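You operate a simulated robot arm through the tools that you are given. There is no shell and no other tool. Be economical: measure what you need, move in short steps, check, and stop when the job is done.

You run a simulated two-armed robot. Do the job below in one go: nothing can be reset, and whatever is moved stays where it is left.

Task
Switch the blue switch on. Put the steel cup in the left sink. Pick up the stopper with one hand, pass it to the other hand and put it on the top of the tank bench. Put the square milk chocolate on the top of the tank bench away on the top of the packing bench. Put three of the oval gold chocolates from the top of the packing bench on top of the white carton on the top of the marble slab. Open the right deep drawer. The order is free.

The check looks at the end state, three seconds after you hand in, the way a careful person would. Anything else that was tipped, shoved, dropped, spilled or broken makes it a failure. Lids that push on must go on centred and level and be pressed home; caps that screw on are set level and turned clockwise until they are tight.

Robot
Two 7-joint arms with two-finger grippers on one trunk, on a base that drives. Base frame: it is fixed to the floor where the robot stands at the start and does not move with it; the origin is under the middle of the robot, x ahead of it, y to its left, z up. Units: m, rad, N and s.
The left shoulder is at the start at [0.099, 0.216, 1.091], the right one opposite. With the tool pointing down near the work surface each hand reaches from about 0.34 to 0.84 m from the robot's upright axis, wherever it stands, measured 20 degrees to its own side. Places, roughly: blue switch [0.5, 0, 0.8]; left sink [-2.7, 1.4, 0.7]; oval gold chocolate (4x3x2 cm) [-2.6, 0.7, 0.9]; right deep drawer [-3.3, 2.9, 0.3]; square milk chocolate (3x3x2 cm) [-4.1, 1.2, 0.9]; steel cup (6x6x6 cm) [-0.9, -1.1, 0.8]; stopper (6x6x16 cm) [-1, -1.2, 0.8]; top of the packing bench [-1.8, 0.9, 0.9]; top of the tank bench [-4, 0.8, 0.9]; white carton [-4.75, 2.5, 1]. Payload 3.18 kg a hand.
The tool frame of a hand sits at the grasp point between the pads (the TCP): z along the fingers, y along the line on which they close. The tips reach 0.03 m beyond it. The gripper opens to 0.144 m. The gripper's body begins 0.103 m behind the TCP.
Orientation is that of the tool frame in the base frame, as a unit quaternion [x, y, z, w]. With the fingers straight down and closing along the base's y, the tool's x points along the base's -x, its y along +y and its z along -z.

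Tools
- The arms move only by the tool play_rows. It takes "left_steps", "right_steps" or both (then of equal length, played together; a hand with none holds still); each is a list of rows, each an object (a shift or turn left out is 0, a gripper value left out holds the last) with "linear": the shift along the tool's x, y, z in m, a list of three; "rotation": the turn, a rotation vector about the tool's x, y, z in rad, a list of three; "claw": the finger opening in m, from 0 to 0.144. In form: [{"linear": [tx, ty, tz], "rotation": [ax, ay, az], "claw": claw}, ...]. A call has 1 to 20 rows; each row shifts and turns the commanded pose from where the row before left it, along the tool's axes as they then stand. Each row takes 0.2 s and may step no farther than 0.05 m and 0.15 rad from the row before; otherwise, or with a gripper value out of range, the whole call is refused. Where a pose cannot be reached the arm comes as near as it can. A force on the tool above 40 N (or 10 N above the force at the start of the call, whichever is more), or a blocked arm, ends the call early, and 0.2 s more pass. The fingers move at their own pace and stop on an object; they squeeze with about 24 N. The grip force told is the motor's: it shows also when the fingers shut on nothing. Time passes only in rows, and 0.2 s behind the last, so rows that do not move let the fingers close. It gives the time, the measured TCP pose, the force on the tool (base axes), the opening and the grip force at its end, in the units of the frame above (readings bear some noise), with the torque about the TCP (base axes, N m) and any sound that the robot's microphone picked up, and new pictures: "show" is both (left out), scene, wrist or none (wrist: the cameras of the hands that moved).
- Cameras (640 x 400 px; columns grow to the right, rows downward): "scene" is now at [0.1883, 0.0014, 1.2395]; the picture's right is [0.00, -1.00, 0.00], its down [-0.80, -0.00, -0.59] and it looks along [0.59, 0.00, -0.80] (base axes); focal length 236 px, centre (320, 200). "left" rides on the left gripper at [0.077, -0.016, -0.143] in its tool frame; the picture's right is [0.21, 0.98, 0.00], its down [-0.84, 0.18, -0.51] and it looks along [-0.50, 0.11, 0.86] (tool axes); focal length 218 px, centre (320, 200). "right" rides on the right gripper at [0.076, 0.016, -0.143] in its tool frame; the picture's right is [-0.21, 0.98, 0.00], its down [-0.84, -0.18, -0.51] and it looks along [-0.50, -0.11, 0.86] (tool axes); focal length 218 px, centre (320, 200). There is no depth. A picture from a camera that has moved, and an enlarged one, comes with that camera's place and axes in the base frame and with its lens. The place of the scene camera against the robot may be out by one fixed shift of up to 0.012 m in any direction.
- slide_trunk(by): slides the trunk up (or, below 0, down) by that many m; the arms and the scene camera ride with it, the base frame stays. It gives what a move gives, with no picture.
- steer(legs): drives the robot by 1 to 6 legs, each [ahead, left, turn to the left] in m, m and rad, along the robot's own axes; the way and the turn of a leg run together, so that a leg with both is an arc; at most 1.5 m and 3.142 rad a leg. The arms and the cameras ride along, it lands a little off, and it stops where it bumps. It gives what a move gives, and a new picture of the scene camera.
- turn_head(pan, tilt): turns the head with the scene camera to pan (to the left, within 1.396 rad either way) and tilt (down, from -0.506 to 1.204), counted from straight ahead of the robot. It gives what a move gives, and a new picture of the scene camera.
- enlarge(camera, box): a new picture of the part [left, top, right, bottom] of that camera's present view, enlarged. The clock stands still meanwhile.
- hand_in(): hands the job in; it is judged then, once.

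Work in short steps. Places have to be worked out from the pictures, the camera data and where the tool is seen: move nearer, look again, correct. Check each grasp and each placing, and mend what went wrong. You have 217 turns and 260 pictures in all, those below and enlarged ones among them. Open the grippers and draw the arms clear of the work before you hand the job in, unless the task says otherwise; then end with one line.

The tools are called after ">>>" by a JSON object that holds its "name" and its "arguments". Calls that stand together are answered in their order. play_rows: Moves the arms, as the interface text tells. Its arguments: {"type":"object","properties":{"left_steps":{"type":"array"},"right_steps":{"type":"array"},"show":{"type":"string","enum":["both","scene","wrist","none"]}},"required":[]} The other tools are called the same way: slide_trunk (by) slides the trunk up or down; steer (legs) drives the base; turn_head (pan, tilt) turns the head that bears the scene camera; enlarge (camera, box) takes an enlarged picture of a part of a camera's view; hand_in () hands the job in.

At the start:

```text
time: 0.0
left_tool_pos: [0.3799, 0.1754, 0.9882]
left_tcp_rot: [-0.001, 1.0, -0.001, 0.0]
left_contact_force: [-0.4, -0.7, 0.2]
left_ft_torque: [0.01, 0.0, -0.01]
left_gripper_width: 0.1441
left_gripper_force: 0.1
right_tool_pos: [0.3624, -0.2095, 1.0165]
right_tcp_rot: [0.0, 1.0, 0.0, 0.0]
right_contact_force: [0.3, -0.2, 0.0]
right_ft_torque: [0.01, -0.04, 0.0]
right_gripper_width: 0.1442
right_gripper_force: 0.0
trunk travel left (down, up): [-0.175, 0.194]
robot x, y, heading: [0.0058, -0.0003, -0.002]
head pan, tilt: [0.003, 0.934]
```

scene: 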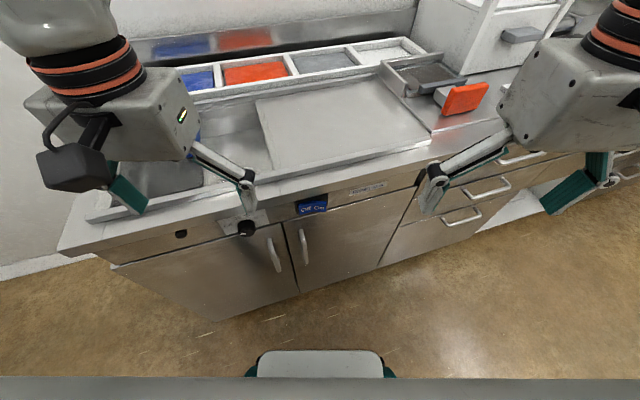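
right: 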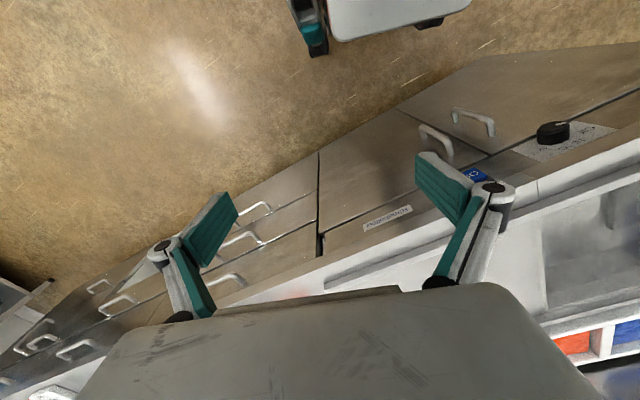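
left: 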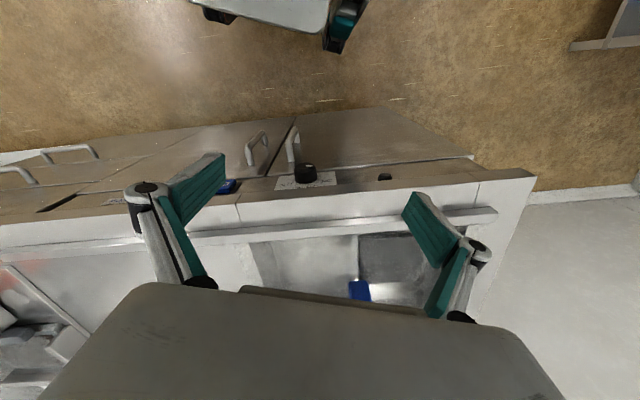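

The blue switch shows on the bench front near scene pixel (312,204). I enlarge it to see what kind of switch it is.

>>> {"name": "enlarge", "arguments": {"camera": "scene", "box": [270, 170, 370, 232]}}

```text
6.40 times, centred on (320, 201) of scene
camera zoom: at [0.1883, 0.0014, 1.2395], right [0.0, -1.0, 0.0], down [-0.8, 0.0, -0.59], along [0.59, 0.0, -0.8], focal length 1508 px, centre (320, 194)
```

zoom: 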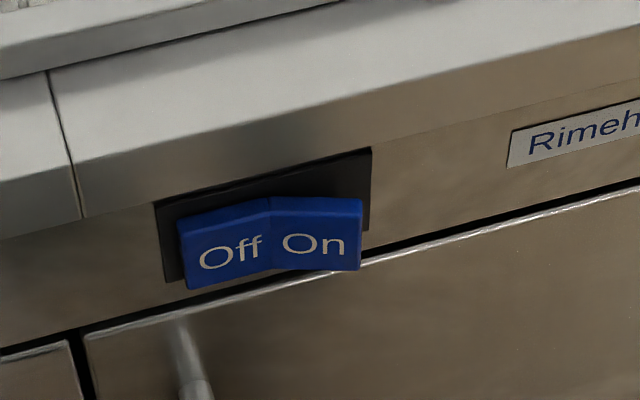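

The switch is a rocker on the bench front, with the "On" half sticking out. I check it in the wrist cameras to triangulate it.

>>> {"name": "enlarge", "arguments": {"camera": "left", "box": [190, 150, 290, 212]}}

>>> {"name": "enlarge", "arguments": {"camera": "right", "box": [430, 140, 530, 202]}}

```text
6.40 times, centred on (240, 181) of left
camera zoom: at [0.3038, 0.1597, 1.1322], right [-0.21, 0.98, 0.0], down [0.84, 0.18, 0.51], along [0.5, 0.1, -0.86], focal length 1397 px, centre (832, 322)
```

zoom: 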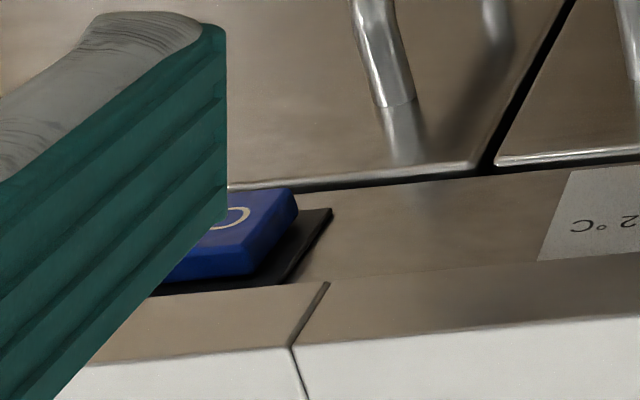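

```text
6.40 times, centred on (480, 171) of right
camera zoom: at [0.2861, -0.1929, 1.1593], right [0.21, 0.98, 0.0], down [0.84, -0.18, 0.51], along [0.5, -0.11, -0.86], focal length 1397 px, centre (-704, 386)
```

zoom: 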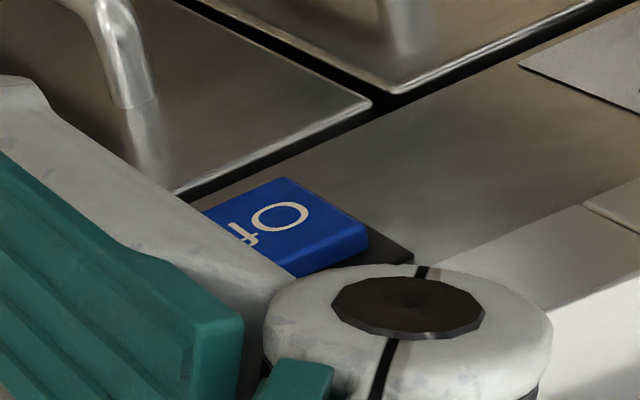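

Triangulated: "Off" O at (0.495, 0.039, 0.805), so the "On" half sits at about (0.503, 0.0, 0.805). The bench front is turned about 17°. I back up a bit for room.

>>> {"name": "steer", "arguments": {"legs": [[-0.12, 0, 0]]}}

```text
time: 1.2
left_tool_pos: [0.2584, 0.1753, 0.9881]
left_tcp_rot: [-0.001, 1.0, -0.001, 0.0]
left_contact_force: [-0.8, -0.1, 0.0]
left_ft_torque: [0.01, -0.04, -0.01]
left_gripper_width: 0.144
left_gripper_force: 0.2
right_tool_pos: [0.2405, -0.2092, 1.0167]
right_tcp_rot: [0.0, 1.0, 0.0, 0.0]
right_contact_force: [0.7, -0.2, 1.0]
right_ft_torque: [0.02, -0.09, 0.01]
right_gripper_width: 0.1441
right_gripper_force: 0.0
trunk travel left (down, up): [-0.175, 0.194]
robot x, y, heading: [-0.1228, 0.0025, -0.002]
head pan, tilt: [0.003, 0.934]
camera scene: at [0.066, 0.0013, 1.2396], right [0.0, -1.0, 0.0], down [-0.8, 0.0, -0.6], along [0.6, 0.0, -0.8], focal length 236 px, centre (320, 200)
```

scene: 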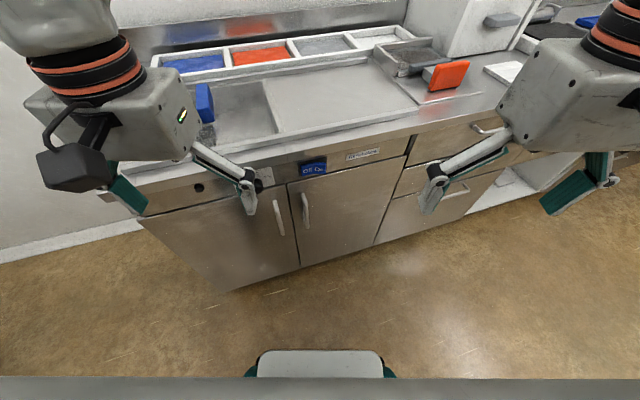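

I move the right hand to a standoff in front of the switch, fingers closed, then yaw 0.30 and pitch 45° forward.

>>> {"name": "play_rows", "arguments": {"right_steps": [{"linear": [-0.022, 0.022, 0.025], "claw": 0}, {"linear": [-0.022, 0.022, 0.025]}, {"linear": [-0.022, 0.022, 0.025]}, {"linear": [-0.022, 0.022, 0.025]}, {"linear": [-0.022, 0.022, 0.025]}, {"linear": [-0.022, 0.022, 0.025]}, {"linear": [-0.022, 0.022, 0.025]}, {"linear": [-0.022, 0.022, 0.025]}, {"rotation": [0, 0, -0.15]}, {"rotation": [0, 0, -0.15]}, {"rotation": [0, -0.131, 0]}, {"rotation": [0, -0.131, 0]}, {"rotation": [0, -0.131, 0]}, {"rotation": [0, -0.131, 0]}, {"rotation": [0, -0.131, 0]}, {"rotation": [0, -0.131, 0]}, {}]}}

```text
time: 4.8
left_tool_pos: [0.2605, 0.1747, 0.9878]
left_tcp_rot: [0.001, 1.0, -0.001, -0.001]
left_contact_force: [-0.1, -0.1, 0.4]
left_ft_torque: [0.06, 0.01, 0.04]
left_gripper_width: 0.1442
left_gripper_force: 0.1
right_tool_pos: [0.4146, -0.0287, 0.8161]
right_tcp_rot: [-0.14, 0.917, 0.06, 0.368]
right_contact_force: [-0.2, 0.3, -0.1]
right_ft_torque: [0.0, -0.04, 0.03]
right_gripper_width: 0.0
right_gripper_force: 23.8
right hand out of reach, approached as far as the arm can: row 16
trunk travel left (down, up): [-0.175, 0.194]
robot x, y, heading: [-0.1177, 0.0026, 0.003]
head pan, tilt: [0.003, 0.934]
camera scene: at [0.0677, -0.0002, 1.2393], right [0.0, -1.0, 0.0], down [-0.8, 0.0, -0.59], along [0.59, 0.0, -0.8], focal length 236 px, centre (320, 200)
camera right: at [0.2631, -0.06, 0.8663], right [-0.15, 0.98, 0.15], down [0.3, -0.1, 0.95], along [0.94, 0.19, -0.28], focal length 218 px, centre (320, 200)
```

scene: 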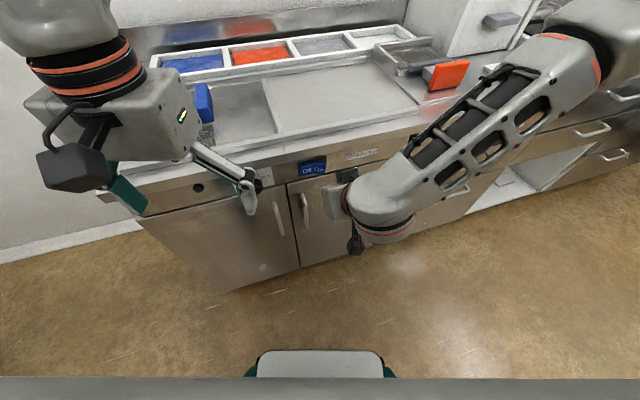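
right: 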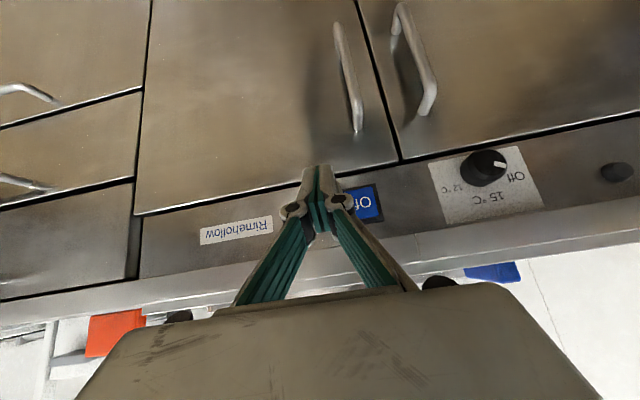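

The fingers point at the "On" half, and "Off" is just visible to the right in the flipped view. I advance along the panel normal and press gently.

>>> {"name": "play_rows", "arguments": {"right_steps": [{"linear": [-0.0144, -0.003, 0.0138]}, {"linear": [-0.0144, -0.002, 0.0138]}, {"linear": [-0.0144, 0, 0.0138]}, {"linear": [-0.0036, 0, 0.0035]}, {"linear": [-0.0036, 0, 0.0035]}, {"linear": [-0.0036, 0, 0.0035]}, {"linear": [-0.0036, 0, 0.0035]}]}}

```text
time: 6.4
left_tool_pos: [0.2576, 0.1737, 0.9882]
left_tcp_rot: [-0.001, 1.0, 0.0, 0.0]
left_contact_force: [-0.3, -0.5, 0.0]
left_ft_torque: [-0.03, 0.0, 0.0]
left_gripper_width: 0.1439
left_gripper_force: 0.1
right_tool_pos: [0.481, -0.012, 0.8156]
right_tcp_rot: [-0.139, 0.916, 0.058, 0.373]
right_contact_force: [-16.3, -5.8, 7.3]
right_ft_torque: [0.03, -0.05, 0.03]
right_gripper_width: 0.0
right_gripper_force: 31.0
trunk travel left (down, up): [-0.175, 0.194]
robot x, y, heading: [-0.1245, -0.0021, -0.004]
head pan, tilt: [0.003, 0.934]
heard: click
stopped in row 7 (right hand): the force on the tool passed its limit at 44 N (the readings are from after the stop); the commanded pose is now the measured one
camera scene: at [0.0647, 0.0004, 1.2398], right [0.0, -1.0, 0.0], down [-0.8, 0.0, -0.6], along [0.6, 0.0, -0.8], focal length 236 px, centre (320, 200)
camera right: at [0.3289, -0.0419, 0.8639], right [-0.15, 0.98, 0.15], down [0.29, -0.1, 0.95], along [0.95, 0.18, -0.27], focal length 218 px, centre (320, 200)
```

scene: 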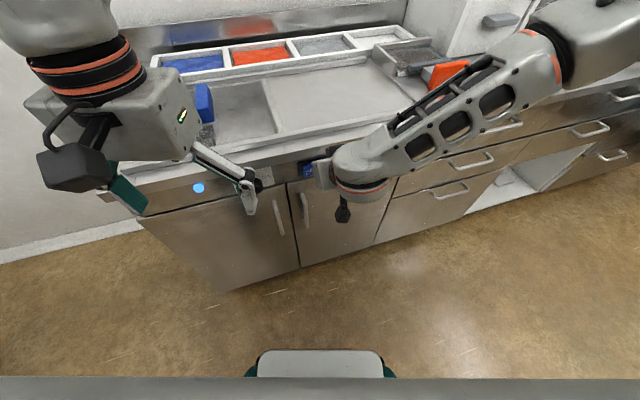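
right: 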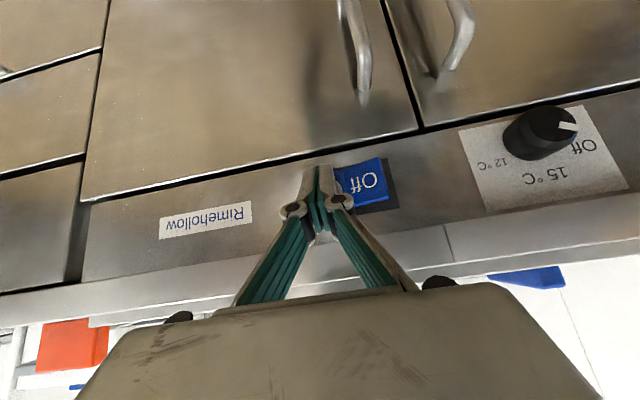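

Click heard and the blue lamp is lit. I retract and return the arm to the carry pose.

>>> {"name": "play_rows", "arguments": {"right_steps": [{"linear": [0.0144, 0, -0.0138]}, {"linear": [0.0144, 0, -0.0138]}, {"linear": [0.0144, 0, -0.0138]}, {"linear": [0.0144, 0, -0.0138]}, {"rotation": [0, 0.131, 0]}, {"rotation": [0, 0.131, 0]}, {"rotation": [0, 0.131, 0]}, {"rotation": [0, 0.131, 0]}, {"rotation": [0, 0.131, 0]}, {"rotation": [0, 0.131, 0]}, {"rotation": [0, 0, 0.15]}, {"rotation": [0, 0, 0.15]}, {"linear": [0.025, -0.026, -0.035]}, {"linear": [0.025, -0.026, -0.035]}, {"linear": [0.025, -0.026, -0.035]}, {"linear": [0.025, -0.026, -0.035]}, {"linear": [0.025, -0.026, -0.035]}, {"linear": [0.025, -0.026, -0.035]}, {"linear": [0.025, -0.026, 0], "claw": 0.1}, {}], "show": "scene"}}

>>> {"name": "turn_head", "arguments": {"pan": -1.3, "tilt": 0.5}}

```text
refused: row 13 steps farther than a row can; nothing moved
```

```text
time: 7.8
left_tool_pos: [0.2565, 0.1741, 0.9887]
left_tcp_rot: [0.0, 1.0, 0.0, 0.0]
left_contact_force: [-0.5, -0.4, 0.4]
left_ft_torque: [0.0, -0.01, 0.0]
left_gripper_width: 0.1439
left_gripper_force: 0.1
right_tool_pos: [0.4817, -0.0111, 0.8155]
right_tcp_rot: [-0.139, 0.915, 0.057, 0.374]
right_contact_force: [-26.6, -6.4, 1.0]
right_ft_torque: [-0.03, 0.24, 0.1]
right_gripper_width: 0.0058
right_gripper_force: 31.1
trunk travel left (down, up): [-0.175, 0.194]
robot x, y, heading: [-0.127, -0.0022, 0.004]
head pan, tilt: [-1.3, 0.499]
camera scene: at [0.0147, -0.0877, 1.276], right [-0.96, -0.27, 0.0], down [-0.13, 0.46, -0.88], along [0.23, -0.85, -0.48], focal length 236 px, centre (320, 200)
```

scene: 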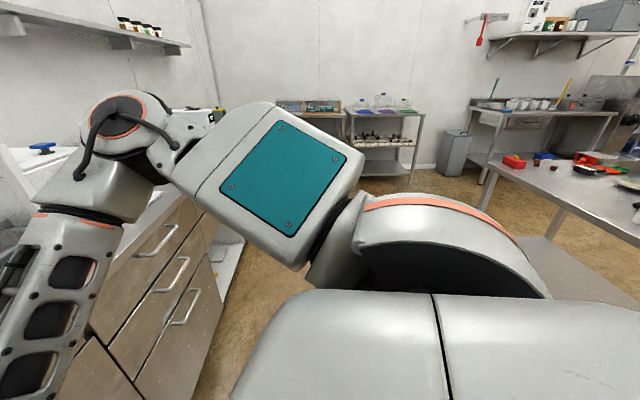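

The step was too long. I retract again with smaller steps.

>>> {"name": "play_rows", "arguments": {"right_steps": [{"linear": [0.0144, 0, -0.0138]}, {"linear": [0.0144, 0, -0.0138]}, {"linear": [0.0144, 0, -0.0138]}, {"linear": [0.0144, 0, -0.0138]}, {"rotation": [0, 0.131, 0]}, {"rotation": [0, 0.131, 0]}, {"rotation": [0, 0.131, 0]}, {"rotation": [0, 0.131, 0]}, {"rotation": [0, 0.131, 0]}, {"rotation": [0, 0.131, 0]}, {"rotation": [0, 0, 0.15]}, {"rotation": [0, 0, 0.15]}, {"linear": [0.022, -0.022, -0.035]}, {"linear": [0.022, -0.022, -0.035]}, {"linear": [0.022, -0.022, -0.035]}, {"linear": [0.022, -0.022, -0.035]}, {"linear": [0.022, -0.022, -0.035]}, {"linear": [0.022, -0.022, -0.035]}, {"linear": [0.03, -0.03, 0], "claw": 0.1}, {}], "show": "none"}}

>>> {"name": "steer", "arguments": {"legs": [[-0.3, 0, 0], [0, 0, -2.2]]}}

>>> {"name": "turn_head", "arguments": {"pan": 0, "tilt": 0.6}}

```text
time: 12.0
left_tool_pos: [0.2582, 0.1752, 0.9881]
left_tcp_rot: [0.0, 1.0, -0.002, 0.0]
left_contact_force: [0.2, 0.1, 0.3]
left_ft_torque: [-0.01, 0.02, 0.0]
left_gripper_width: 0.1441
left_gripper_force: 0.1
right_tool_pos: [0.2495, -0.1944, 1.0247]
right_tcp_rot: [0.0, 1.0, -0.002, -0.004]
right_contact_force: [0.0, -0.8, -0.4]
right_ft_torque: [-0.03, 0.0, 0.02]
right_gripper_width: 0.0999
right_gripper_force: 0.0
trunk travel left (down, up): [-0.175, 0.194]
robot x, y, heading: [-0.1204, 0.0006, -0.004]
head pan, tilt: [-1.3, 0.499]
```

```text
time: 19.2
left_tool_pos: [-0.492, -0.4142, 0.9874]
left_tcp_rot: [0.882, 0.472, -0.001, -0.001]
left_contact_force: [-0.4, 0.7, -0.9]
left_ft_torque: [0.03, -0.02, -0.01]
left_gripper_width: 0.1439
left_gripper_force: 0.1
right_tool_pos: [-0.7943, -0.2006, 1.0261]
right_tcp_rot: [0.882, 0.471, 0.003, -0.003]
right_contact_force: [0.1, -0.3, 1.0]
right_ft_torque: [-0.02, 0.06, 0.01]
right_gripper_width: 0.0999
right_gripper_force: 0.1
trunk travel left (down, up): [-0.175, 0.194]
robot x, y, heading: [-0.4249, -0.0027, -2.161]
head pan, tilt: [-1.3, 0.499]
camera scene: at [-0.5807, -0.0679, 1.2759], right [0.31, 0.95, 0.0], down [0.45, -0.15, -0.88], along [-0.83, 0.28, -0.48], focal length 236 px, centre (320, 200)
```

scene: 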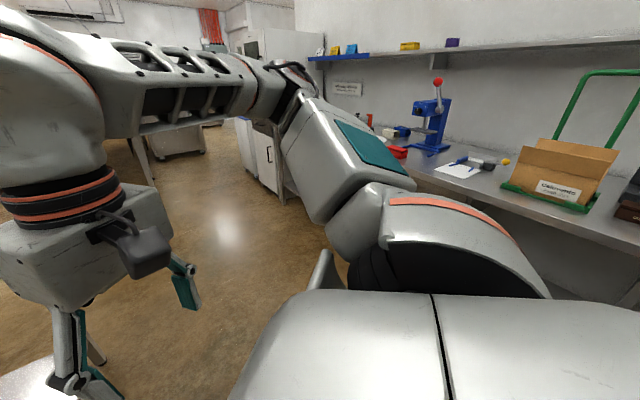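

```text
time: 20.7
left_tool_pos: [-0.4908, -0.4123, 0.9876]
left_tcp_rot: [0.882, 0.471, 0.0, -0.002]
left_contact_force: [-0.6, -0.2, 0.1]
left_ft_torque: [-0.02, -0.01, -0.02]
left_gripper_width: 0.1439
left_gripper_force: 0.3
right_tool_pos: [-0.7932, -0.2006, 1.0241]
right_tcp_rot: [0.882, 0.472, 0.004, -0.005]
right_contact_force: [0.4, -0.1, 0.0]
right_ft_torque: [-0.01, -0.01, -0.02]
right_gripper_width: 0.0998
right_gripper_force: 0.1
trunk travel left (down, up): [-0.175, 0.194]
robot x, y, heading: [-0.426, -0.003, -2.161]
head pan, tilt: [0.0, 0.6]
camera scene: at [-0.5435, -0.1699, 1.2668], right [-0.83, 0.56, 0.0], down [0.31, 0.47, -0.83], along [-0.46, -0.69, -0.56], focal length 236 px, centre (320, 200)
```

scene: 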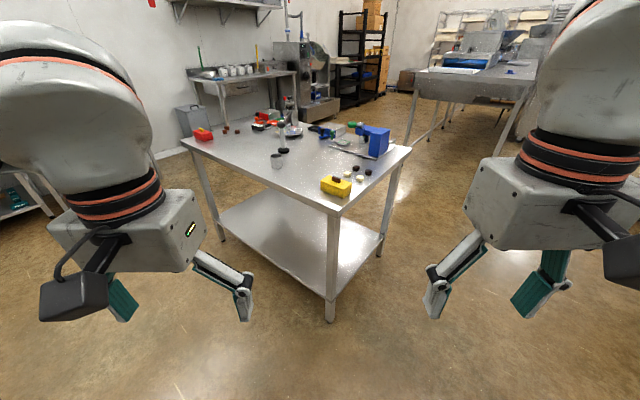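

A worktable is ahead with the small items on it. I enlarge that part.

>>> {"name": "enlarge", "arguments": {"camera": "scene", "box": [180, 85, 420, 235]}}

```text
2.67 times, centred on (300, 160) of scene
camera zoom: at [-0.5435, -0.1699, 1.2668], right [-0.83, 0.56, 0.0], down [0.31, 0.47, -0.83], along [-0.46, -0.69, -0.56], focal length 628 px, centre (373, 307)
```

zoom: 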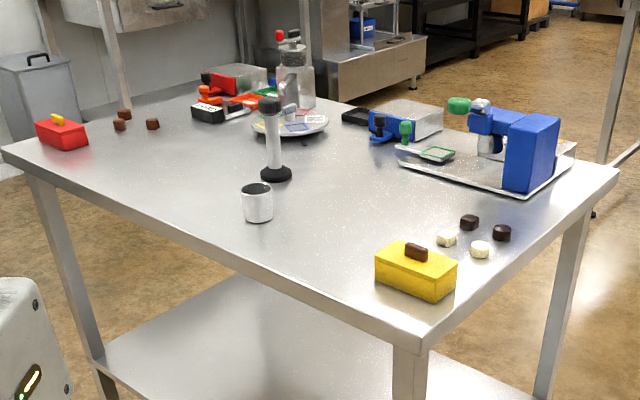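

The stopper (black base, white stem, knob) stands at about (-1.03,-1.24), and the cup at about (-0.93,-1.1). I turn to face the table's long edge (heading about -2.83) and drive alongside.

>>> {"name": "steer", "arguments": {"legs": [[0, 0, -0.665], [0.1, 0.87, 0], [0.1, 0, 0]]}}

>>> {"name": "turn_head", "arguments": {"pan": 0, "tilt": 0.95}}

```text
time: 31.3
left_tool_pos: [-0.6581, -1.1737, 0.9875]
left_tcp_rot: [0.989, 0.149, 0.001, 0.0]
left_contact_force: [0.7, 0.4, -0.4]
left_ft_torque: [0.05, -0.02, -0.02]
left_gripper_width: 0.1441
left_gripper_force: 0.0
right_tool_pos: [-0.7573, -0.8188, 1.0245]
right_tcp_rot: [0.989, 0.149, 0.006, -0.003]
right_contact_force: [0.4, 0.3, -0.6]
right_ft_torque: [-0.04, -0.04, -0.01]
right_gripper_width: 0.0999
right_gripper_force: 0.1
trunk travel left (down, up): [-0.175, 0.194]
robot x, y, heading: [-0.3443, -0.8982, -2.854]
head pan, tilt: [0.0, 0.6]
camera scene: at [-0.5461, -0.9547, 1.2667], right [-0.29, 0.96, 0.0], down [0.54, 0.17, -0.82], along [-0.79, -0.24, -0.57], focal length 236 px, centre (320, 200)
```

scene: 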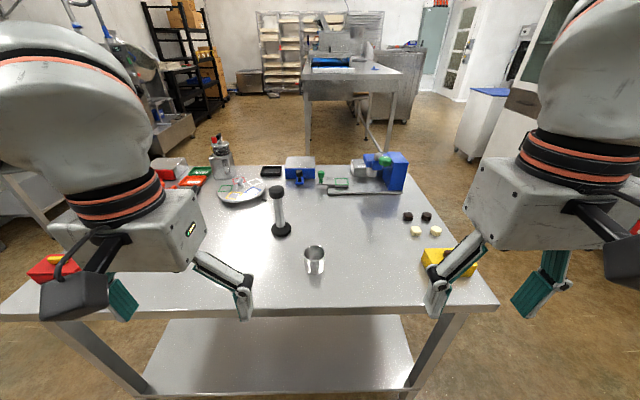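

```text
time: 32.1
left_tool_pos: [-0.6571, -1.174, 0.9868]
left_tcp_rot: [0.989, 0.149, 0.001, -0.001]
left_contact_force: [0.0, 0.1, -0.4]
left_ft_torque: [0.05, 0.0, -0.01]
left_gripper_width: 0.144
left_gripper_force: 0.1
right_tool_pos: [-0.7564, -0.8196, 1.0256]
right_tcp_rot: [0.989, 0.148, 0.006, -0.002]
right_contact_force: [0.4, 0.9, 0.5]
right_ft_torque: [0.02, 0.01, -0.01]
right_gripper_width: 0.1
right_gripper_force: 0.1
trunk travel left (down, up): [-0.175, 0.194]
robot x, y, heading: [-0.347, -0.8961, -2.844]
head pan, tilt: [0.0, 0.949]
camera scene: at [-0.5303, -0.9499, 1.2384], right [-0.29, 0.96, 0.0], down [0.78, 0.24, -0.58], along [-0.56, -0.17, -0.81], focal length 236 px, centre (320, 200)
```

scene: 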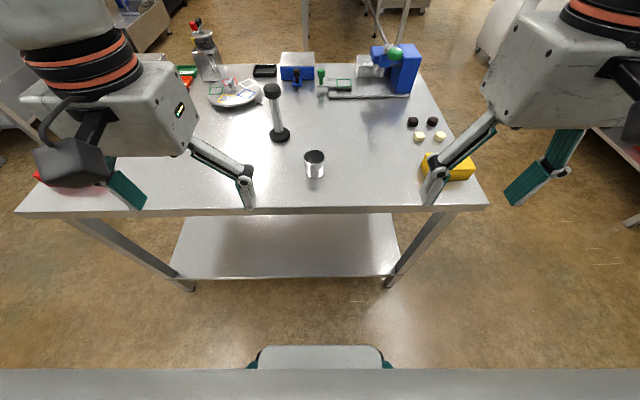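

Triangulated: cup base at (-0.917,-1.081), stopper at (-1.011,-1.215), table top at z about 0.797. I drive 0.13 m nearer.

>>> {"name": "steer", "arguments": {"legs": [[0.13, 0, 0]]}}

```text
time: 33.4
left_tool_pos: [-0.781, -1.2117, 0.988]
left_tcp_rot: [0.989, 0.148, 0.0, 0.0]
left_contact_force: [-0.2, 0.4, -0.1]
left_ft_torque: [0.01, -0.03, -0.02]
left_gripper_width: 0.144
left_gripper_force: 0.0
right_tool_pos: [-0.8804, -0.8562, 1.0257]
right_tcp_rot: [0.989, 0.148, 0.005, -0.002]
right_contact_force: [-0.2, -0.2, 0.0]
right_ft_torque: [0.02, -0.04, 0.0]
right_gripper_width: 0.1002
right_gripper_force: 0.1
trunk travel left (down, up): [-0.175, 0.194]
robot x, y, heading: [-0.4691, -0.9343, -2.848]
head pan, tilt: [0.0, 0.949]
camera scene: at [-0.6546, -0.9873, 1.2383], right [-0.29, 0.96, 0.0], down [0.78, 0.24, -0.58], along [-0.56, -0.17, -0.81], focal length 236 px, centre (320, 200)
```

scene: 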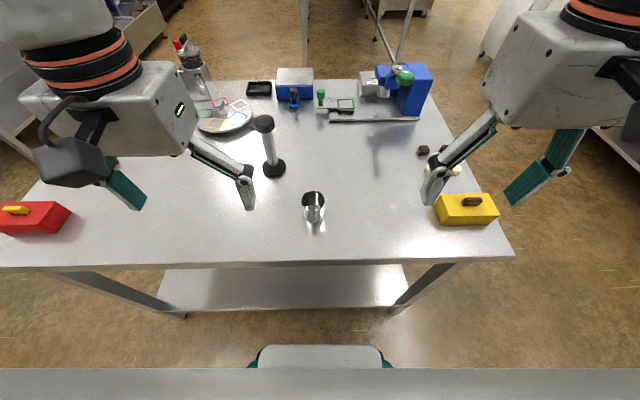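

I raise the left hand and move it partway toward the stopper, then look with the wrist camera.

>>> {"name": "play_rows", "arguments": {"left_steps": [{"linear": [0, 0, -0.035]}, {"linear": [-0.03, -0.015, -0.01]}, {"linear": [-0.03, -0.015, 0]}, {"linear": [-0.03, -0.015, 0]}, {"linear": [-0.03, -0.018, 0]}, {}]}}

```text
time: 34.8
left_tool_pos: [-0.9133, -1.1885, 1.0308]
left_tcp_rot: [0.989, 0.147, 0.001, -0.002]
left_contact_force: [1.4, -0.5, -0.2]
left_ft_torque: [0.0, 0.03, 0.03]
left_gripper_width: 0.144
left_gripper_force: 0.1
right_tool_pos: [-0.8807, -0.8569, 1.026]
right_tcp_rot: [0.989, 0.148, 0.005, -0.002]
right_contact_force: [0.3, 0.5, 0.3]
right_ft_torque: [0.01, 0.03, -0.04]
right_gripper_width: 0.0999
right_gripper_force: 0.0
trunk travel left (down, up): [-0.175, 0.194]
robot x, y, heading: [-0.4675, -0.9308, -2.849]
head pan, tilt: [0.0, 0.949]
camera scene: at [-0.6533, -0.9873, 1.2385], right [-0.29, 0.96, 0.0], down [0.78, 0.24, -0.58], along [-0.56, -0.17, -0.81], focal length 236 px, centre (320, 200)
camera left: at [-0.8452, -1.1502, 1.1739], right [0.49, -0.87, 0.0], down [-0.75, -0.42, 0.51], along [-0.44, -0.24, -0.86], focal length 218 px, centre (320, 200)
```

scene: 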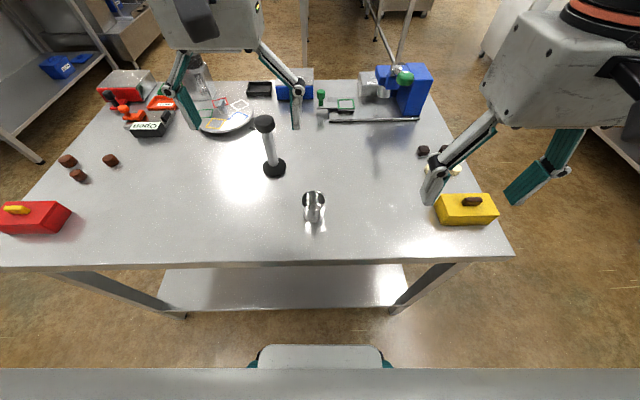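
left: 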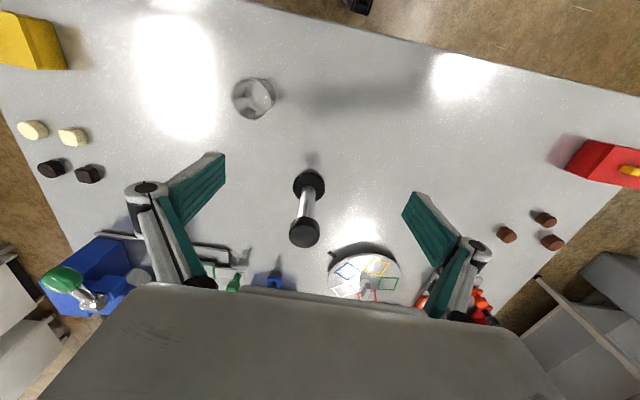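

The wrist view puts the stopper at (-1.011,-1.2165), knob about 3.8 cm wide. I move over it, lower to TCP z 0.945 and close on the knob.

>>> {"name": "play_rows", "arguments": {"left_steps": [{"linear": [-0.034, -0.001, 0], "claw": 0.09}, {"linear": [-0.034, -0.001, 0]}, {"linear": [-0.0336, 0, 0]}, {}, {"linear": [0, 0, 0.03]}, {"linear": [0, 0, 0.03]}, {"linear": [0, 0, 0.026]}, {}]}}

```text
time: 36.6
left_tool_pos: [-1.0102, -1.2134, 0.9455]
left_tcp_rot: [0.989, 0.148, -0.001, -0.001]
left_contact_force: [0.0, 0.5, -0.3]
left_ft_torque: [-0.02, -0.01, 0.0]
left_gripper_width: 0.0901
left_gripper_force: 0.2
right_tool_pos: [-0.8803, -0.8554, 1.025]
right_tcp_rot: [0.989, 0.148, 0.005, -0.002]
right_contact_force: [-0.3, 0.0, 0.6]
right_ft_torque: [-0.01, 0.02, 0.01]
right_gripper_width: 0.1001
right_gripper_force: 0.0
trunk travel left (down, up): [-0.175, 0.194]
robot x, y, heading: [-0.4679, -0.934, -2.849]
head pan, tilt: [0.0, 0.949]
camera scene: at [-0.6534, -0.9869, 1.2386], right [-0.29, 0.96, 0.0], down [0.78, 0.24, -0.58], along [-0.56, -0.17, -0.81], focal length 236 px, centre (320, 200)
camera left: at [-0.9418, -1.1743, 1.0893], right [0.48, -0.87, 0.0], down [-0.75, -0.42, 0.51], along [-0.44, -0.24, -0.86], focal length 218 px, centre (320, 200)
```

scene: 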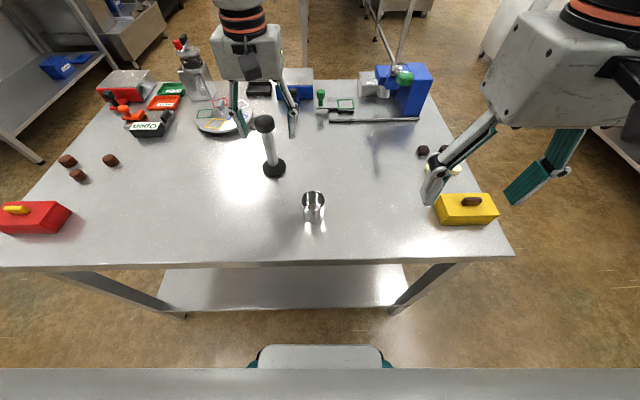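
left: 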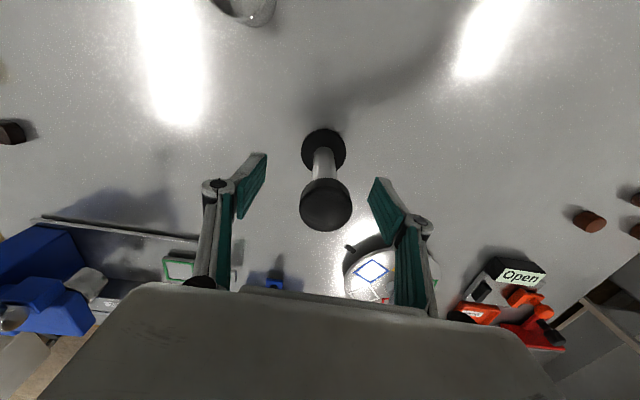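

The knob lies between the fingers, about 5 mm forward and left of the TCP. I correct for that and close.

>>> {"name": "play_rows", "arguments": {"left_steps": [{"linear": [-0.005, 0.004, 0.003]}, {"claw": 0}, {}, {}, {}]}}

```text
time: 37.8
left_tool_pos: [-1.0149, -1.22, 0.9425]
left_tcp_rot: [0.989, 0.147, 0.0, -0.001]
left_contact_force: [-0.4, -1.0, 0.4]
left_ft_torque: [-0.17, 0.04, 0.01]
left_gripper_width: 0.0406
left_gripper_force: 23.6
right_tool_pos: [-0.8801, -0.8548, 1.0251]
right_tcp_rot: [0.989, 0.148, 0.005, -0.003]
right_contact_force: [-1.3, -0.3, 0.3]
right_ft_torque: [0.03, 0.01, 0.02]
right_gripper_width: 0.1001
right_gripper_force: 0.1
trunk travel left (down, up): [-0.175, 0.194]
robot x, y, heading: [-0.4679, -0.9351, -2.846]
head pan, tilt: [0.0, 0.949]
camera scene: at [-0.6537, -0.9872, 1.2384], right [-0.29, 0.96, 0.0], down [0.78, 0.24, -0.58], along [-0.56, -0.17, -0.81], focal length 236 px, centre (320, 200)
camera left: at [-0.9464, -1.1804, 1.0873], right [0.49, -0.87, 0.0], down [-0.75, -0.42, 0.51], along [-0.44, -0.24, -0.86], focal length 218 px, centre (320, 200)
```

scene: 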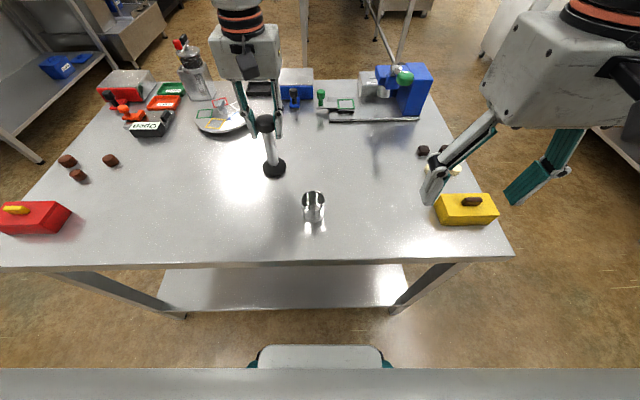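
left: 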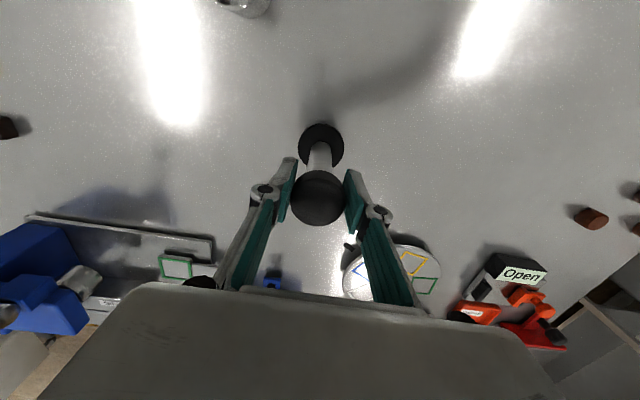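

The stopper is gripped at 0.0406 m. I lift it with the left hand to a handover spot, while the right hand extends and pitches its fingers forward, off to the right side.

>>> {"name": "play_rows", "arguments": {"left_steps": [{"linear": [0, 0, -0.03], "claw": 0}, {"linear": [0, 0, -0.04]}, {"linear": [0, 0, -0.04]}, {"linear": [0, 0, -0.02]}, {"linear": [-0.012, -0.028, 0]}, {"linear": [-0.011, -0.028, 0]}, {"linear": [-0.011, -0.027, 0]}, {}, {}, {}, {}, {}, {}, {}, {}, {}, {}, {}], "right_steps": [{"linear": [-0.035, 0.005, 0.009], "claw": 0.1}, {"linear": [-0.035, 0.005, 0.009]}, {"linear": [-0.035, 0.005, 0.009]}, {"linear": [-0.035, 0.006, 0.008]}, {"linear": [-0.035, 0.006, 0.008]}, {"rotation": [0, 0, -0.117]}, {"rotation": [0, 0, -0.117]}, {"rotation": [0, 0, -0.116]}, {"rotation": [0, -0.1356, 0]}, {"rotation": [0, -0.1356, 0]}, {"rotation": [0, -0.1356, 0]}, {"rotation": [0, -0.1356, 0]}, {"rotation": [0, -0.1356, 0]}, {"rotation": [0, -0.1356, 0]}, {"rotation": [0, -0.1356, 0]}, {"rotation": [0, -0.1356, 0]}, {"rotation": [0, -0.1356, 0]}, {}]}}

```text
time: 41.6
left_tool_pos: [-1.0693, -1.1482, 1.0736]
left_tcp_rot: [0.989, 0.148, 0.001, -0.001]
left_contact_force: [0.2, 0.3, -2.2]
left_ft_torque: [-0.01, 0.04, -0.01]
left_gripper_width: 0.0404
left_gripper_force: 23.7
right_tool_pos: [-1.0591, -0.9428, 0.9832]
right_tcp_rot: [0.831, 0.278, -0.456, 0.153]
right_contact_force: [0.4, 0.1, -0.2]
right_ft_torque: [0.03, 0.0, -0.01]
right_gripper_width: 0.0998
right_gripper_force: 0.0
right hand out of reach, approached as far as the arm can: row 15, 16, 17
trunk travel left (down, up): [-0.175, 0.194]
robot x, y, heading: [-0.4685, -0.9364, -2.845]
head pan, tilt: [0.0, 0.949]
camera scene: at [-0.6539, -0.9871, 1.2383], right [-0.29, 0.96, 0.0], down [0.78, 0.24, -0.58], along [-0.56, -0.17, -0.81], focal length 236 px, centre (320, 200)
camera right: at [-0.9219, -0.859, 0.9949], right [0.5, -0.85, 0.18], down [-0.13, 0.13, 0.98], along [-0.86, -0.51, -0.04], focal length 218 px, centre (320, 200)
camera left: at [-1.0012, -1.1105, 1.2177], right [0.49, -0.87, 0.0], down [-0.75, -0.42, 0.51], along [-0.44, -0.24, -0.86], focal length 218 px, centre (320, 200)
```

scene: 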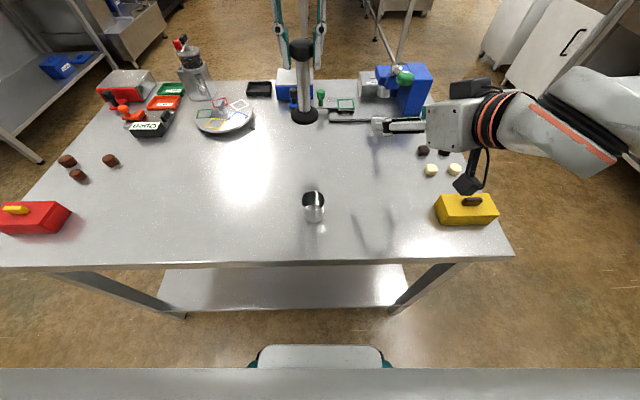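
right: 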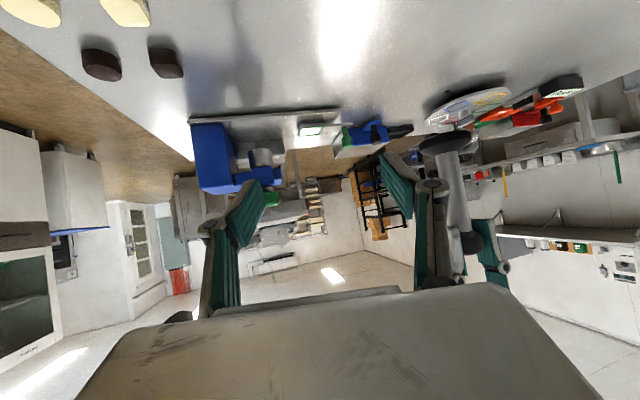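
left: 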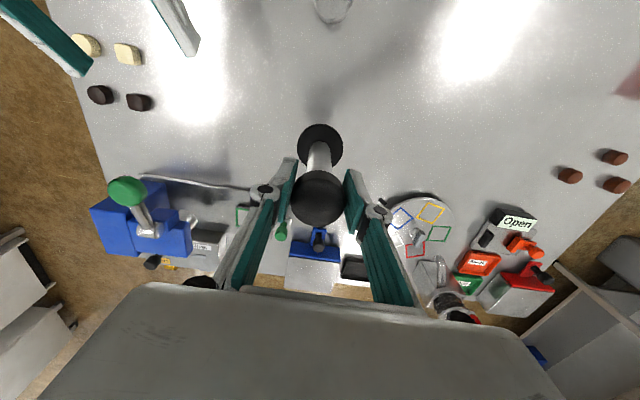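

The right pitch reached about 58° from down. The stopper axis is 0.158 m along tool y and 0.132 m ahead. I shift sideways first and check.

>>> {"name": "play_rows", "arguments": {"right_steps": [{"linear": [0, 0.032, 0]}, {"linear": [0, 0.032, 0]}, {"linear": [0, 0.032, 0]}, {"linear": [0, 0.031, 0]}, {"linear": [0, 0.031, 0]}, {}]}}

```text
time: 43.0
left_tool_pos: [-1.0698, -1.148, 1.0737]
left_tcp_rot: [0.989, 0.147, 0.001, 0.0]
left_contact_force: [-0.5, 0.4, -2.1]
left_ft_torque: [-0.02, -0.04, 0.02]
left_gripper_width: 0.0405
left_gripper_force: 23.8
right_tool_pos: [-0.9678, -1.0726, 0.9819]
right_tcp_rot: [0.832, 0.278, -0.456, 0.154]
right_contact_force: [-0.2, -0.3, 0.5]
right_ft_torque: [-0.01, -0.04, 0.02]
right_gripper_width: 0.0998
right_gripper_force: 0.0
right hand out of reach, approached as far as the arm can: row 1
trunk travel left (down, up): [-0.175, 0.194]
robot x, y, heading: [-0.4668, -0.9355, -2.852]
head pan, tilt: [0.0, 0.949]
camera scene: at [-0.6543, -0.9865, 1.2383], right [-0.29, 0.96, 0.0], down [0.78, 0.24, -0.58], along [-0.56, -0.17, -0.81], focal length 236 px, centre (320, 200)
camera right: at [-0.8297, -0.9886, 0.9935], right [0.5, -0.85, 0.18], down [-0.13, 0.13, 0.98], along [-0.86, -0.51, -0.04], focal length 218 px, centre (320, 200)
```

scene: 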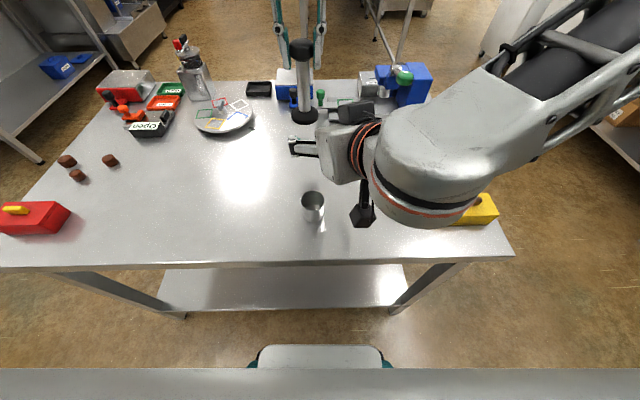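
right: 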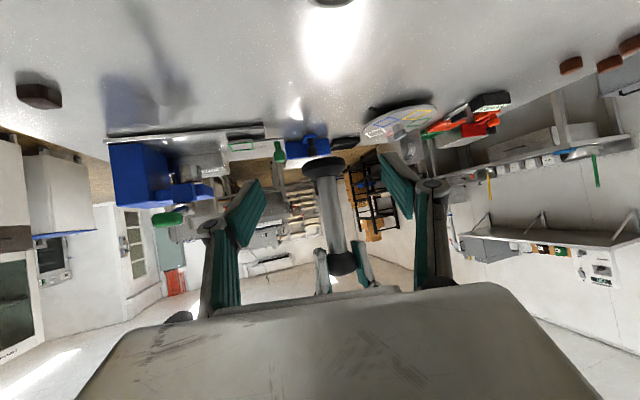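

The stopper is nicely centred between the right fingers. I advance half the way and check the readings.

>>> {"name": "play_rows", "arguments": {"right_steps": [{"linear": [-0.017, 0.002, 0.0268]}, {"linear": [-0.017, 0.001, 0.0268]}, {}], "show": "none"}}

```text
time: 43.8
left_tool_pos: [-1.0693, -1.149, 1.0744]
left_tcp_rot: [0.989, 0.148, -0.001, 0.0]
left_contact_force: [-0.1, 0.2, -1.7]
left_ft_torque: [0.0, -0.03, 0.02]
left_gripper_width: 0.0406
left_gripper_force: 23.8
right_tool_pos: [-1.0184, -1.1146, 0.9807]
right_tcp_rot: [0.831, 0.278, -0.457, 0.154]
right_contact_force: [-0.2, -0.2, 0.2]
right_ft_torque: [0.03, 0.0, 0.02]
right_gripper_width: 0.1
right_gripper_force: 0.1
trunk travel left (down, up): [-0.175, 0.194]
robot x, y, heading: [-0.4674, -0.9338, -2.847]
head pan, tilt: [0.0, 0.949]
```

The motion is level. I advance the remaining 0.06 m and look.

>>> {"name": "play_rows", "arguments": {"right_steps": [{"linear": [-0.016, 0, 0.025]}, {"linear": [-0.016, 0, 0.025]}, {}]}}

```text
time: 44.6
left_tool_pos: [-1.0694, -1.1485, 1.0739]
left_tcp_rot: [0.989, 0.149, -0.001, -0.001]
left_contact_force: [0.2, -0.2, -1.8]
left_ft_torque: [0.01, -0.02, 0.0]
left_gripper_width: 0.0404
left_gripper_force: 24.4
right_tool_pos: [-1.0645, -1.1491, 0.9835]
right_tcp_rot: [0.83, 0.279, -0.457, 0.154]
right_contact_force: [0.4, -0.1, -0.7]
right_ft_torque: [0.0, -0.01, -0.03]
right_gripper_width: 0.1
right_gripper_force: 0.0
trunk travel left (down, up): [-0.175, 0.194]
robot x, y, heading: [-0.4654, -0.9335, -2.846]
head pan, tilt: [0.0, 0.949]
camera scene: at [-0.6538, -0.9869, 1.2384], right [-0.29, 0.96, 0.0], down [0.78, 0.24, -0.58], along [-0.56, -0.17, -0.81], focal length 236 px, centre (320, 200)
camera right: at [-0.9263, -1.0654, 0.9961], right [0.5, -0.85, 0.18], down [-0.13, 0.13, 0.98], along [-0.86, -0.51, -0.04], focal length 218 px, centre (320, 200)
```

scene: 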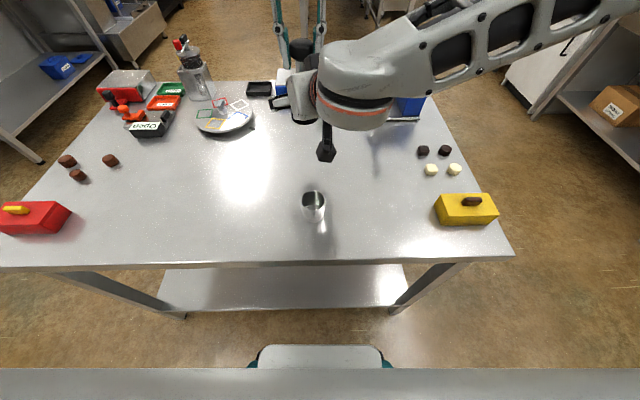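
right: 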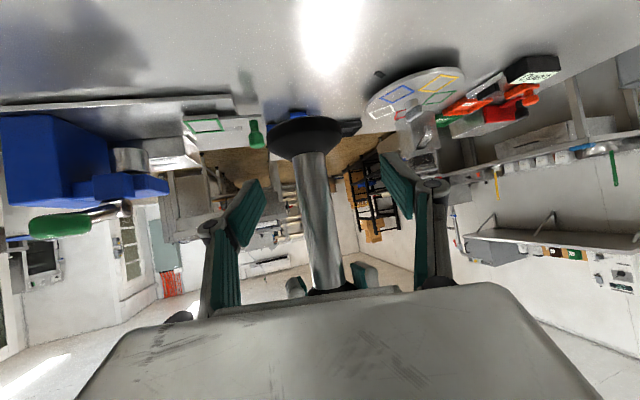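

The stem is centred and just about at the TCP. I nudge 6 mm forward and close the right hand.

>>> {"name": "play_rows", "arguments": {"right_steps": [{"linear": [-0.003, 0, 0.005]}, {"claw": 0}, {}, {}, {}]}}

```text
time: 45.8
left_tool_pos: [-1.0688, -1.148, 1.0724]
left_tcp_rot: [0.989, 0.149, 0.001, -0.001]
left_contact_force: [17.7, -16.5, 3.7]
left_ft_torque: [-0.92, -0.8, 0.32]
left_gripper_width: 0.0407
left_gripper_force: 24.5
right_tool_pos: [-1.0703, -1.1524, 0.9834]
right_tcp_rot: [0.832, 0.275, -0.456, 0.152]
right_contact_force: [-17.5, 15.7, -3.1]
right_ft_torque: [-0.51, -0.74, -0.23]
right_gripper_width: 0.0243
right_gripper_force: 23.9
trunk travel left (down, up): [-0.175, 0.194]
robot x, y, heading: [-0.4671, -0.932, -2.847]
head pan, tilt: [0.0, 0.949]
camera scene: at [-0.6539, -0.9871, 1.2383], right [-0.29, 0.96, 0.0], down [0.78, 0.24, -0.58], along [-0.56, -0.17, -0.81], focal length 236 px, centre (320, 200)
camera right: at [-0.9315, -1.0684, 0.995], right [0.49, -0.85, 0.18], down [-0.13, 0.13, 0.98], along [-0.86, -0.51, -0.04], focal length 218 px, centre (320, 200)
```

scene: 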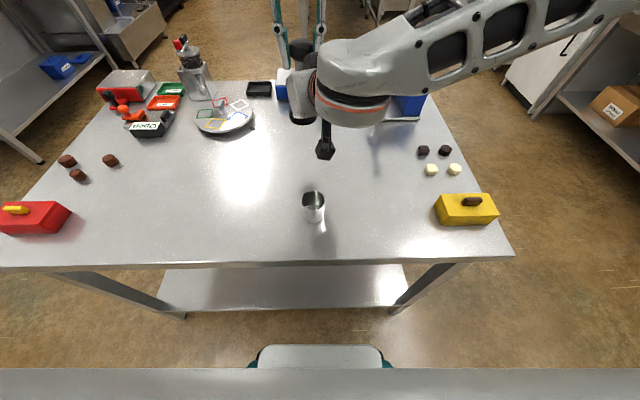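
right: 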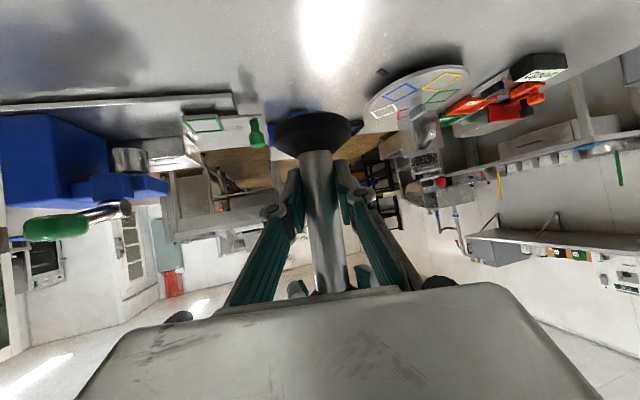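

Both hands hold it. I relieve the side load slightly, open the left hand and raise it straight up.

>>> {"name": "play_rows", "arguments": {"left_steps": [{}, {"claw": 0.08}, {}, {}, {"linear": [0, 0, -0.03]}, {"linear": [0, 0, -0.03]}, {"linear": [0, 0, -0.03]}, {}], "right_steps": [{"linear": [0, -0.003, 0]}, {}, {}, {}, {}, {}, {}, {}]}}

```text
time: 47.6
left_tool_pos: [-1.071, -1.1508, 1.1027]
left_tcp_rot: [0.989, 0.149, 0.001, -0.001]
left_contact_force: [-0.2, 0.4, -0.1]
left_ft_torque: [0.0, -0.01, 0.01]
left_gripper_width: 0.0801
left_gripper_force: 0.1
left hand out of reach, approached as far as the arm can: row 6, 7
right_tool_pos: [-1.071, -1.1496, 0.9838]
right_tcp_rot: [0.831, 0.278, -0.456, 0.153]
right_contact_force: [0.3, 0.6, -2.6]
right_ft_torque: [0.03, 0.02, 0.0]
right_gripper_width: 0.0234
right_gripper_force: 24.1
trunk travel left (down, up): [-0.175, 0.194]
robot x, y, heading: [-0.4655, -0.9328, -2.849]
head pan, tilt: [0.0, 0.949]
camera scene: at [-0.654, -0.9872, 1.2383], right [-0.29, 0.96, 0.0], down [0.78, 0.24, -0.58], along [-0.56, -0.17, -0.81], focal length 236 px, centre (320, 200)
camera right: at [-0.933, -1.0664, 0.9957], right [0.5, -0.85, 0.18], down [-0.13, 0.13, 0.98], along [-0.86, -0.51, -0.04], focal length 218 px, centre (320, 200)
camera left: at [-1.0028, -1.1121, 1.2468], right [0.48, -0.87, 0.0], down [-0.75, -0.42, 0.51], along [-0.44, -0.24, -0.86], focal length 218 px, centre (320, 200)
```

scene: 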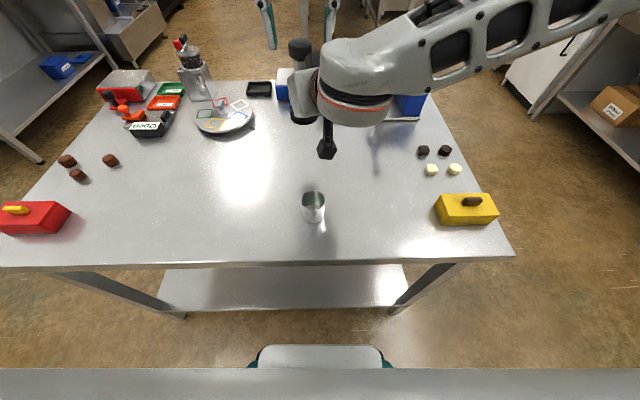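
right: 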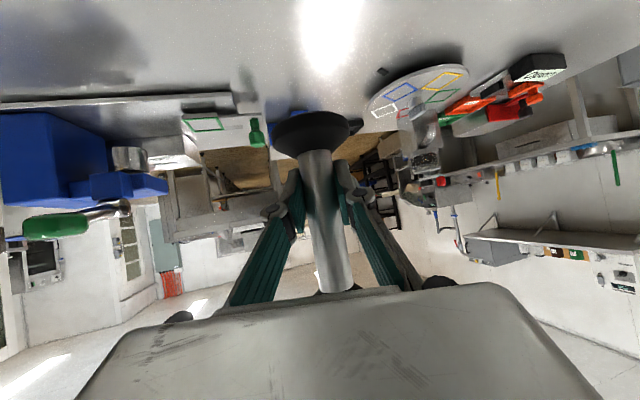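
left: 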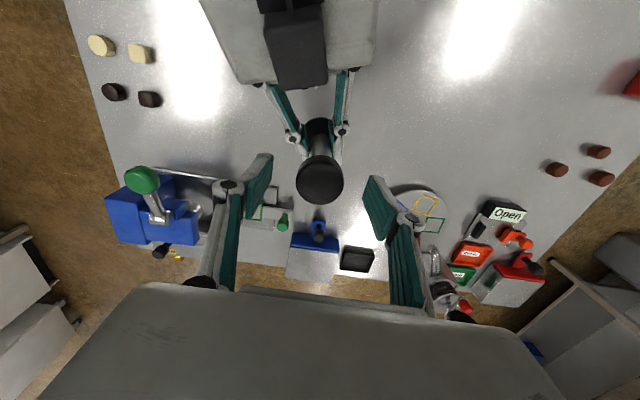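

The right hand holds the stopper alone. I lower it 4 cm clear of the left fingers, then carry it to the right and raise it.

>>> {"name": "play_rows", "arguments": {"right_steps": [{"linear": [0.017, 0, 0.0107]}, {"linear": [0.017, 0, 0.0107]}, {"linear": [0.0064, -0.0328, -0.0101]}, {"linear": [0.0064, -0.0328, -0.0101]}, {"linear": [0.0064, -0.0328, -0.0101]}, {"linear": [0.0064, -0.0328, -0.0101]}, {"linear": [0.0064, -0.0328, -0.0101]}, {"linear": [0.0064, -0.0328, -0.0101]}, {"linear": [0.0064, -0.0328, -0.0101]}, {"linear": [0.0064, -0.0328, -0.0101]}, {"linear": [-0.0253, 0, -0.0161]}, {"linear": [-0.0253, 0, -0.0161]}, {"linear": [-0.0253, 0, -0.0161]}, {}], "show": "scene"}}

```text
time: 50.6
left_tool_pos: [-1.0714, -1.1502, 1.1029]
left_tcp_rot: [0.989, 0.148, 0.001, -0.001]
left_contact_force: [0.1, 0.9, -0.1]
left_ft_torque: [-0.03, -0.02, 0.0]
left_gripper_width: 0.0801
left_gripper_force: 0.2
right_tool_pos: [-1.1361, -0.9739, 1.0396]
right_tcp_rot: [0.831, 0.278, -0.456, 0.153]
right_contact_force: [-0.5, -0.8, -1.9]
right_ft_torque: [0.02, -0.04, -0.01]
right_gripper_width: 0.0237
right_gripper_force: 23.6
right hand out of reach, approached as far as the arm can: row 5, 6, 7, 8, 9
trunk travel left (down, up): [-0.175, 0.194]
robot x, y, heading: [-0.4691, -0.9344, -2.847]
head pan, tilt: [0.0, 0.949]
camera scene: at [-0.6543, -0.9869, 1.2382], right [-0.29, 0.96, 0.0], down [0.78, 0.24, -0.58], along [-0.56, -0.17, -0.81], focal length 236 px, centre (320, 200)
```

scene: 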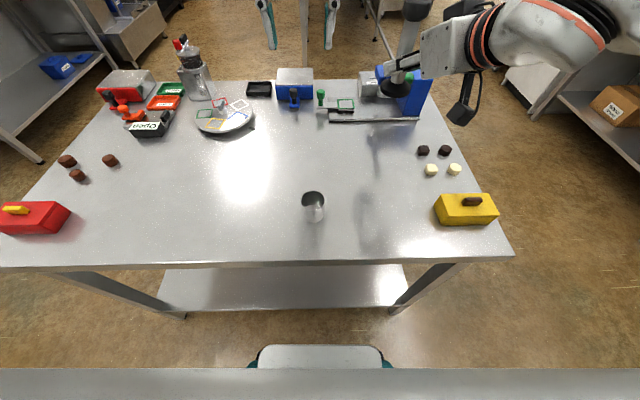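

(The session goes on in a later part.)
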